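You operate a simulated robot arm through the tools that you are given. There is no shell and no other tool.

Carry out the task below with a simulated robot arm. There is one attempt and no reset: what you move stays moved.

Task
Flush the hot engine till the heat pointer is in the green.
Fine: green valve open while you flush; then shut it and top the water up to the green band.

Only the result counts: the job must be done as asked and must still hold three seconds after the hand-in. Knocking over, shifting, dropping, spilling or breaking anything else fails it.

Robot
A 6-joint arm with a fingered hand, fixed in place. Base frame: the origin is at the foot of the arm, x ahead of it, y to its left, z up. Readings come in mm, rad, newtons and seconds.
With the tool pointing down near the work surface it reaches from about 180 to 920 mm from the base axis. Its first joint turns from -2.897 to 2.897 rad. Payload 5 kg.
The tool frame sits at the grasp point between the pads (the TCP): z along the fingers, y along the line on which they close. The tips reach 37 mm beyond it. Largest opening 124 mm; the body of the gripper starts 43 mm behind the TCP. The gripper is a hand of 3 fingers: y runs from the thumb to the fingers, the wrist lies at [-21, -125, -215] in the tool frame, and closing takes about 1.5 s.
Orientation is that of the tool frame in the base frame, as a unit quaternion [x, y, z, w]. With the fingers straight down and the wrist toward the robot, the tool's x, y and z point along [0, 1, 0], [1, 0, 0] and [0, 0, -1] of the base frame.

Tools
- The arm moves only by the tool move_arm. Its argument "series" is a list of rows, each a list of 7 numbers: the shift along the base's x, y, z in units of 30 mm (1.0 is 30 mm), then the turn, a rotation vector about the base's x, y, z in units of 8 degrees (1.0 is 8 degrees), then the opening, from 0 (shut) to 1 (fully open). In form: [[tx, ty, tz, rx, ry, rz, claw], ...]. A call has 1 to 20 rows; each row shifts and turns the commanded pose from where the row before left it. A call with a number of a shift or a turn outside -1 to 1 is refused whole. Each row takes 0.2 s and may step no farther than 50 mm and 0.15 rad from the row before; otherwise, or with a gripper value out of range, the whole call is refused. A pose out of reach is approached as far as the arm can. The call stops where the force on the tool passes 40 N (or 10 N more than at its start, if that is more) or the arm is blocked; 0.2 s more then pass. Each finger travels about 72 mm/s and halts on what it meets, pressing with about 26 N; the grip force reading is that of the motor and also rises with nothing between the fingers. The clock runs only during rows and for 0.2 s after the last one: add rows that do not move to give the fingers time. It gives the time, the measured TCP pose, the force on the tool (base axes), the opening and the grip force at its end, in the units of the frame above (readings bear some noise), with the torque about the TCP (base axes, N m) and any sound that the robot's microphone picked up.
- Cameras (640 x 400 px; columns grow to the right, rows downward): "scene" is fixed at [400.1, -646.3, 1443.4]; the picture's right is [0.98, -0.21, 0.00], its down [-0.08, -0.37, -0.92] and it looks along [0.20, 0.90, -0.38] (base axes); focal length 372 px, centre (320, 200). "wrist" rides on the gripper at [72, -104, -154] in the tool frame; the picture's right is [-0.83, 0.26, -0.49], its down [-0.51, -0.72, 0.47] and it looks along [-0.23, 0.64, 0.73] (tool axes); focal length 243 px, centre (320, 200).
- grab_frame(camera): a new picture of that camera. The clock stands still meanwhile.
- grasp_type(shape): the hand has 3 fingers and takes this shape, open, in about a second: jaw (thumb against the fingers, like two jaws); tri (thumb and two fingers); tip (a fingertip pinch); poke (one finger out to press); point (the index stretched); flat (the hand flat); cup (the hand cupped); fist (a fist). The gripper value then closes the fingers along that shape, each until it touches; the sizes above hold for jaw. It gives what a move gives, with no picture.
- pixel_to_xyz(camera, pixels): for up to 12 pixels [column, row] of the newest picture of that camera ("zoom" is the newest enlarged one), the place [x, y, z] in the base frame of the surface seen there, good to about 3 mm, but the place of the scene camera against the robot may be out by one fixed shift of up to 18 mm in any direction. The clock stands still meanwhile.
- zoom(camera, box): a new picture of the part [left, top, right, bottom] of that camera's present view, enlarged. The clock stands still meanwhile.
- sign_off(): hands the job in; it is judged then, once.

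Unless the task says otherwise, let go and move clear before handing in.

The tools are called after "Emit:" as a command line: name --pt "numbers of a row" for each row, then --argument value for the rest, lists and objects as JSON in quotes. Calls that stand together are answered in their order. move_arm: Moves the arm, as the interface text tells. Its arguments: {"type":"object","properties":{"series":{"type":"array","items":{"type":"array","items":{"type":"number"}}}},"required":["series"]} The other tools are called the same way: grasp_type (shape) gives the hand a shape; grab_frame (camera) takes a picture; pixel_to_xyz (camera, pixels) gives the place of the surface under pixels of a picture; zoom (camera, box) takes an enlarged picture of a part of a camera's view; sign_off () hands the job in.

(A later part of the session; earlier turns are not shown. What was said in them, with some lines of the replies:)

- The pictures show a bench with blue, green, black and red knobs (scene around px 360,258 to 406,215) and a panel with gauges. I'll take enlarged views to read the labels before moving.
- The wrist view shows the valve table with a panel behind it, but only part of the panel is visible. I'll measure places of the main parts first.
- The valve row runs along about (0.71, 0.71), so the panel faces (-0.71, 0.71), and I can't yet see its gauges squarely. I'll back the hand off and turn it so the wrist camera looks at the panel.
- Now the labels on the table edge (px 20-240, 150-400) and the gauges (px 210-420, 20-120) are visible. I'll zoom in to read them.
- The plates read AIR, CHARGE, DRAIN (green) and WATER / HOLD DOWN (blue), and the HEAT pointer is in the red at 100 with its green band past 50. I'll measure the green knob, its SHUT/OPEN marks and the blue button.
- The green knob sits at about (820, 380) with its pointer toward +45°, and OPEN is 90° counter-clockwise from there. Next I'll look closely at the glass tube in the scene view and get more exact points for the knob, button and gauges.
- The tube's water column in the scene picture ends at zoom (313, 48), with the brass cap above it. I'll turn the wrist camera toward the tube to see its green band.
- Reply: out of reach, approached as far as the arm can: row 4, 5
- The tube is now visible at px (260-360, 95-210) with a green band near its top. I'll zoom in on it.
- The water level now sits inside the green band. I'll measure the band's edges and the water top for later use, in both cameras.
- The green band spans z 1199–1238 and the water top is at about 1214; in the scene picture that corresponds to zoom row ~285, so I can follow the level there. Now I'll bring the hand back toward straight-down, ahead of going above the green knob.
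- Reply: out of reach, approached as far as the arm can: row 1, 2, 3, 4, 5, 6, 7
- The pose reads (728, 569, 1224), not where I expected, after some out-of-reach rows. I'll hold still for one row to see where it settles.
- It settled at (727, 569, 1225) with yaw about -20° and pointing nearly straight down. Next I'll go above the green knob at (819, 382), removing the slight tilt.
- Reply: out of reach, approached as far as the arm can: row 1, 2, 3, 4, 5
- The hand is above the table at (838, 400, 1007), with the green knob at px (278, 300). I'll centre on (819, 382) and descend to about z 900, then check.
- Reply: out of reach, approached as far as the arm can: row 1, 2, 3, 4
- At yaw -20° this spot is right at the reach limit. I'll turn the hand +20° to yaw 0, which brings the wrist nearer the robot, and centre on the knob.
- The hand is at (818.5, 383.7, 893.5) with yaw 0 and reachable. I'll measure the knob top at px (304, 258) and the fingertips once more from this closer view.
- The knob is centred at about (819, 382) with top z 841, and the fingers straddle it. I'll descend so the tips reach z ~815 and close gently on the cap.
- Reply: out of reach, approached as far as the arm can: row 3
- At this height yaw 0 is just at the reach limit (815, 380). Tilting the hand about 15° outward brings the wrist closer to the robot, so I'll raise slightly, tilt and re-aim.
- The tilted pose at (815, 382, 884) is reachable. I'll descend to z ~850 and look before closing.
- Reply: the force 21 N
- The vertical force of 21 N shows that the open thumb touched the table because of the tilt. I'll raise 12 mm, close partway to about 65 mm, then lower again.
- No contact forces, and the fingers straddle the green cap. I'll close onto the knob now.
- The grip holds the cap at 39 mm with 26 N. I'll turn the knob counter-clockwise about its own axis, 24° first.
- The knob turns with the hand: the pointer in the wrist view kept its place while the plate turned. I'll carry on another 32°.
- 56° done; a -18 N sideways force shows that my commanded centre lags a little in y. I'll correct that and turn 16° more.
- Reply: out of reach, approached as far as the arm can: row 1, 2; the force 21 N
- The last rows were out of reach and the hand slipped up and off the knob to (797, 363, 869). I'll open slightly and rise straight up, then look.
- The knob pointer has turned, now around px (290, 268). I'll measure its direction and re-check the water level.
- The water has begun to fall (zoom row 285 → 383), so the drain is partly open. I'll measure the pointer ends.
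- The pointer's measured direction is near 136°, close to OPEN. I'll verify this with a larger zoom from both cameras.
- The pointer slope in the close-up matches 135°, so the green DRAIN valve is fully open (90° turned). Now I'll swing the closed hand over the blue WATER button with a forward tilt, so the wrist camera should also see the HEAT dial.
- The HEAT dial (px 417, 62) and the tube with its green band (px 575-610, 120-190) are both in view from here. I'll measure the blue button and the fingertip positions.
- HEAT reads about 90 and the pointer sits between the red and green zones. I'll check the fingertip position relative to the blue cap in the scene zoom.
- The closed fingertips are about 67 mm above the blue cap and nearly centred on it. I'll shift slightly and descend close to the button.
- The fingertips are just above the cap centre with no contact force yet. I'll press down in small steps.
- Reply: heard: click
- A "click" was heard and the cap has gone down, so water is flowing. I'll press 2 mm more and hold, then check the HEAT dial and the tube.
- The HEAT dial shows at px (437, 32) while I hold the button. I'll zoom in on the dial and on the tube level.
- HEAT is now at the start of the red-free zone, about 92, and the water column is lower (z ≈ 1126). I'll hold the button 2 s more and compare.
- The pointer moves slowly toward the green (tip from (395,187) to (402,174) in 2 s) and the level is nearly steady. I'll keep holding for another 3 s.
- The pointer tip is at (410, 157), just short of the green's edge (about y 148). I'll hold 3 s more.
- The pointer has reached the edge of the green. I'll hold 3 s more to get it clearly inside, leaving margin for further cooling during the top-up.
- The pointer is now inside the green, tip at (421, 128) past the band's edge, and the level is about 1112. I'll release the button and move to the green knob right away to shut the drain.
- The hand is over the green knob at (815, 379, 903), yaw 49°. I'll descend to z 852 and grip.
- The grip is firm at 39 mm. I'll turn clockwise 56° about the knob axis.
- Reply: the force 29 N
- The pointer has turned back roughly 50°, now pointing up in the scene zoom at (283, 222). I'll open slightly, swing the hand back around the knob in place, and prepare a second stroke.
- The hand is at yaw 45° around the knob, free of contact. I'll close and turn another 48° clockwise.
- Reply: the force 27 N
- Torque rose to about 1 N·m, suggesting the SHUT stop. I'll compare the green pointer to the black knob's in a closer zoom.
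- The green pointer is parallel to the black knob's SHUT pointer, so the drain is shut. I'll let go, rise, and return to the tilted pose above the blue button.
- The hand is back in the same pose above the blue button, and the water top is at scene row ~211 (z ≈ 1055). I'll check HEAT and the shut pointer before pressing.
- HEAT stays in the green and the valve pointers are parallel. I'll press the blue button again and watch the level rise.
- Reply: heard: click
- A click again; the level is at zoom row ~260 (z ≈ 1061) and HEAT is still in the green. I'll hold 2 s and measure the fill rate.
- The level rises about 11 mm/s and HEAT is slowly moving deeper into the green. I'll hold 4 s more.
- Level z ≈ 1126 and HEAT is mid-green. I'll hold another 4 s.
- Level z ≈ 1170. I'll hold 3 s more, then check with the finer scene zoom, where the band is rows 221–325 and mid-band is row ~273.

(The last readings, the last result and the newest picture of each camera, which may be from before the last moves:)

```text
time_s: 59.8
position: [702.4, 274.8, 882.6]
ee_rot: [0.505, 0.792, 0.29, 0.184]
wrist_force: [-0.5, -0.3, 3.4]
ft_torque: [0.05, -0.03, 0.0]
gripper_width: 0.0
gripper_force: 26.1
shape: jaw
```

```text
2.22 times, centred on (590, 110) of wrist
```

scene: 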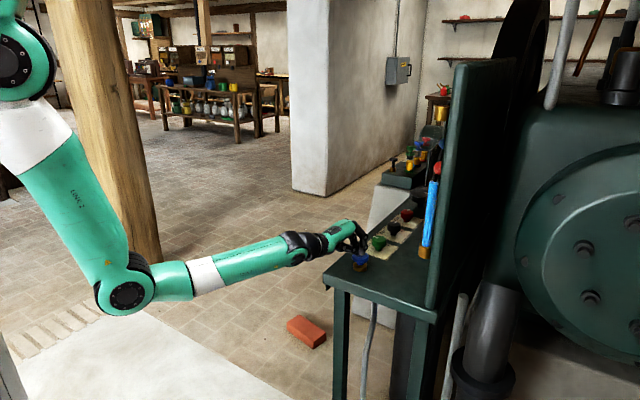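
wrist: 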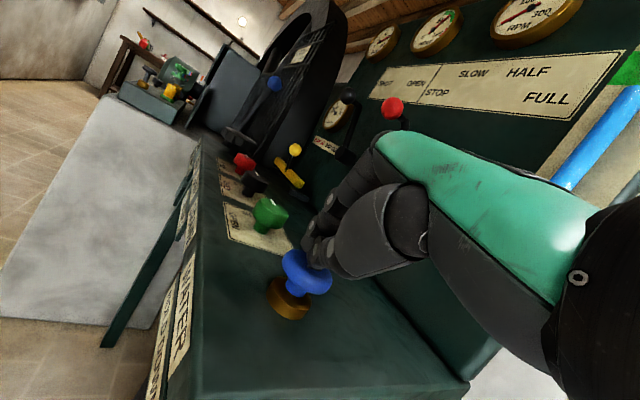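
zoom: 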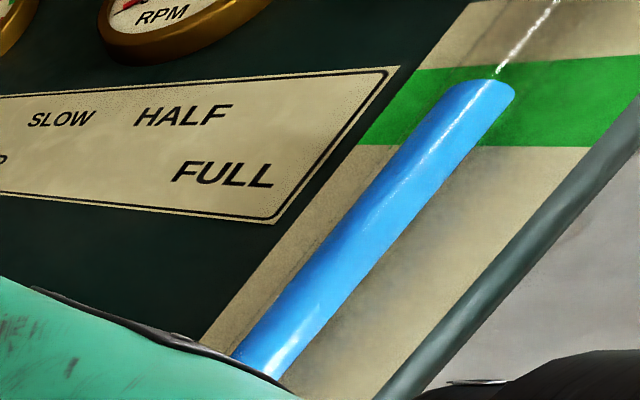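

The level is about 1205, just inside the band, and HEAT is in the green. I'll hold about 0.9 s more to bring it near mid-band, then lift off.

Emit:
move_arm --pt "0 0 0 0 0 0 0" --pt "0 0 0 0 0 0 0" --pt "0 0 0 0 0 0 0" --pt "0 0 0 0 0 0 0" --pt "0 0 0.9 0 0 0 0" --pt "0 0 0.9 0 0 0 0"

Emit:
zoom --camera "scene" --box '[415, 105, 465, 165]'

Emit:
grab_frame --camera "wrist"

Emit:
zoom --camera "scene" --box '[330, 180, 430, 290]'

```text
time_s: 61.2
position: [703.3, 276.7, 937.4]
ee_rot: [0.505, 0.792, 0.289, 0.184]
wrist_force: [-0.4, -0.7, 0.0]
ft_torque: [-0.01, -0.02, -0.01]
gripper_width: 0.1
gripper_force: 26.8
shape: jaw
```

```text
6.67 times, centred on (440, 135) of scene
```

zoom: 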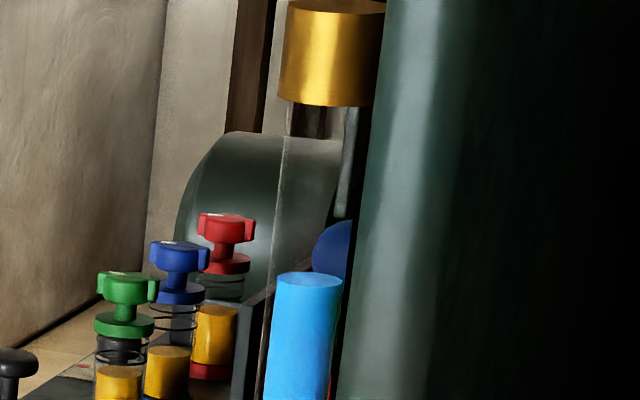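

```text
taken
```

wrist: 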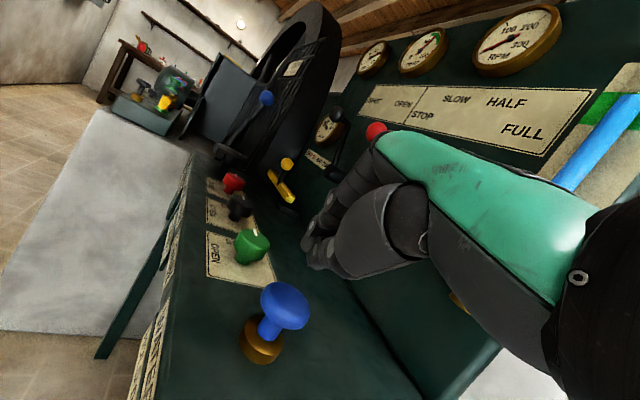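

```text
3.64 times, centred on (380, 235) of scene
```

zoom: 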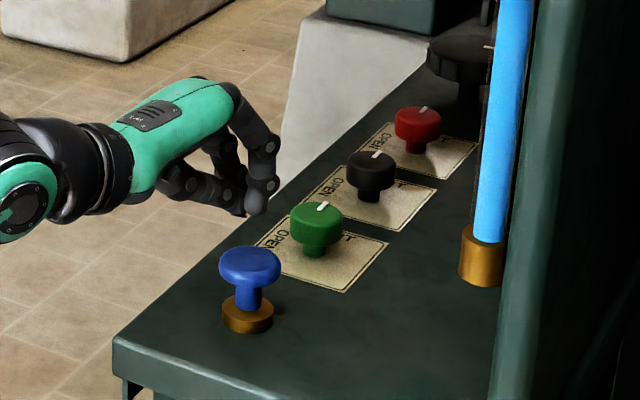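

The level is now at row ~280 (z ≈ 1216, mid-band), and the button has sprung back up. I'll move clear up and back, then verify heat, level and valve after some time.

Emit:
move_arm --pt "-0.3 0.2 1 0 0 0 0.3" --pt "-0.3 0.5 1 0 0 0 0.6" --pt "-0.3 0.7 1 0 0 0 1" --pt "-0.3 0.7 1 0 0 0 1" --pt "-0.3 0.7 1 0 0 0 1" --pt "0 0.7 1 0 0 -0.5 1" --pt "0 0.5 1 0 0 -1 1" --pt "0 0.5 0.5 0 0 -1 1"

Emit:
grab_frame --camera "wrist"

Emit:
zoom --camera "scene" --box '[415, 105, 465, 165]'

```text
time_s: 63.0
position: [656.6, 409.7, 1162.2]
ee_rot: [0.635, 0.693, 0.253, 0.229]
wrist_force: [-0.2, -0.2, -0.2]
ft_torque: [0.02, 0.01, 0.03]
gripper_width: 123.7
gripper_force: 0.1
shape: jaw
```

```text
taken
```

wrist: 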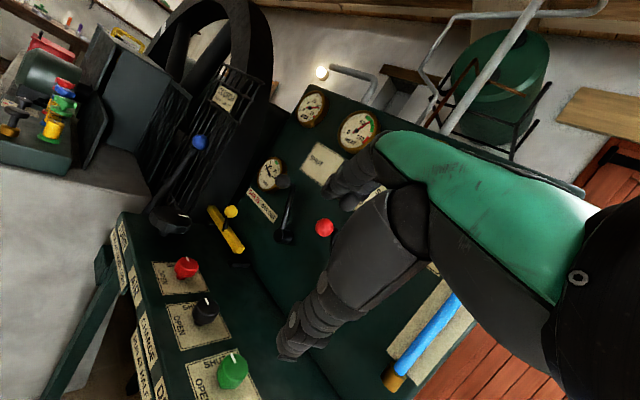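

```text
6.67 times, centred on (440, 135) of scene
```

zoom: 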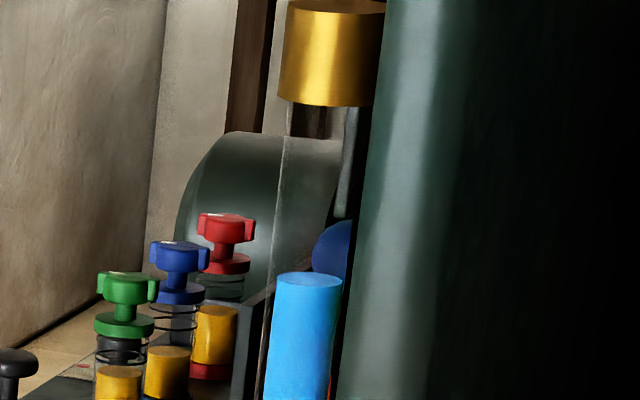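

The level stayed at row ~280 over 2 s, so it holds. I'll check HEAT (px 357, 130) and the green pointer from here.

Emit:
zoom --camera "wrist" --box '[320, 95, 400, 165]'

Emit:
zoom --camera "wrist" --box '[140, 240, 280, 400]'

Emit:
grab_frame --camera "scene"

```text
5.71 times, centred on (360, 130) of wrist
```

zoom: 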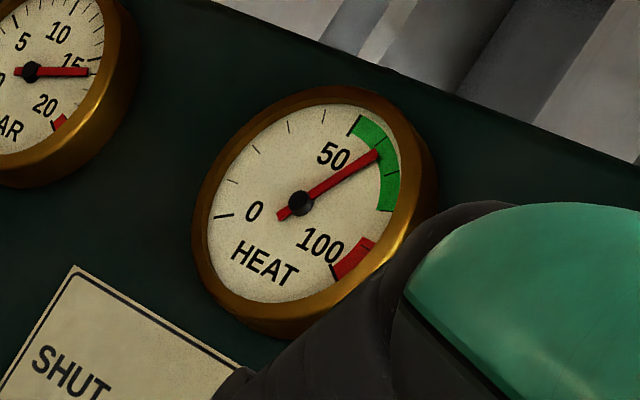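

```text
2.50 times, centred on (210, 320) of wrist
```

zoom: 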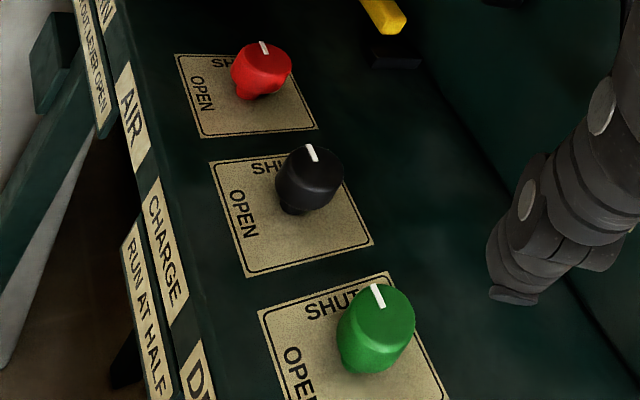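

```text
taken
```

scene: 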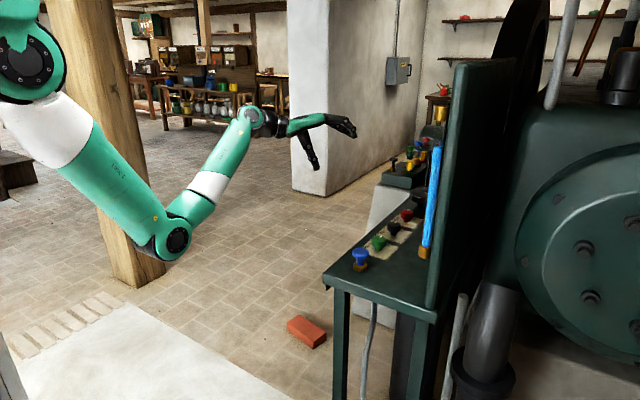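

HEAT points to mid-green, the green knob reads SHUT like its neighbours, and the level is in the band. I'll wait 3 s with the arm clear to confirm that it all holds.

Emit:
move_arm --pt "0 0 0 0 0 0 1" --pt "0 0 0 0 0 0 1" --pt "0 0 0 0 0 0 1" --pt "0 0 0 0 0 0 1" --pt "0 0 0 0 0 0 1" --pt "0 0 0 0 0 0 1" --pt "0 0 0 0 0 0 1" --pt "0 0 0 0 0 0 1" --pt "0 0 0 0 0 0 1" --pt "0 0 0 0 0 0 1" --pt "0 0 0 0 0 0 1" --pt "0 0 0 0 0 0 1" --pt "0 0 0 0 0 0 1" --pt "0 0 0 0 0 0 1" --pt "0 0 0 0 0 0 1"

Emit:
zoom --camera "wrist" --box '[320, 95, 400, 165]'

Emit:
zoom --camera "scene" --box '[415, 105, 465, 165]'

```text
time_s: 66.2
position: [656.5, 410.3, 1162.4]
ee_rot: [0.634, 0.693, 0.253, 0.231]
wrist_force: [0.7, -0.9, 0.6]
ft_torque: [-0.02, 0.01, -0.01]
gripper_width: 123.9
gripper_force: 0.0
shape: jaw
```

```text
5.71 times, centred on (360, 130) of wrist
```

zoom: 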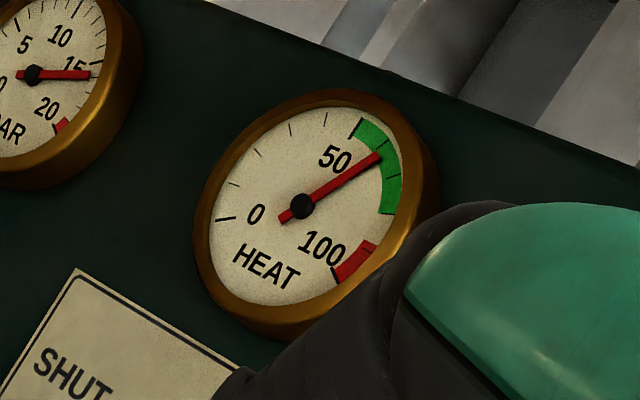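

```text
6.67 times, centred on (440, 135) of scene
```

zoom: 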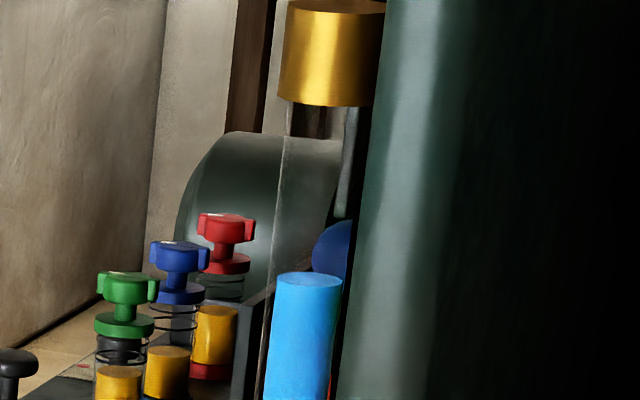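

After 3 s the HEAT pointer is still mid-green (tip at (380, 157)) and the water top is unchanged at row ~280, inside the band. The drain is shut and the hand is clear, so I'm handing in.

Emit:
sign_off

```text
The job is handed in.
```

The engine is flushed: the HEAT pointer is in the middle of the green, the green drain valve is shut, and the water is topped up to about the middle of the green band.

- **Flush:** I held the blue water button for about 12 seconds with the green valve open, until the pointer moved into the green. It cooled a little further during the top-up.
- **Top-up:** I shut the green valve, then held the blue button again until the water level was back in the band.
- **Check:** With the arm clear, I waited 3 seconds before handing in. Neither the pointer nor the water level moved.

Two small slips happened while turning the green valve. The thumb touched the table lightly on the first approach. The hand also slipped off the knob at the end of the opening turn, but the valve still reached fully open. I saw nothing else moved or disturbed.
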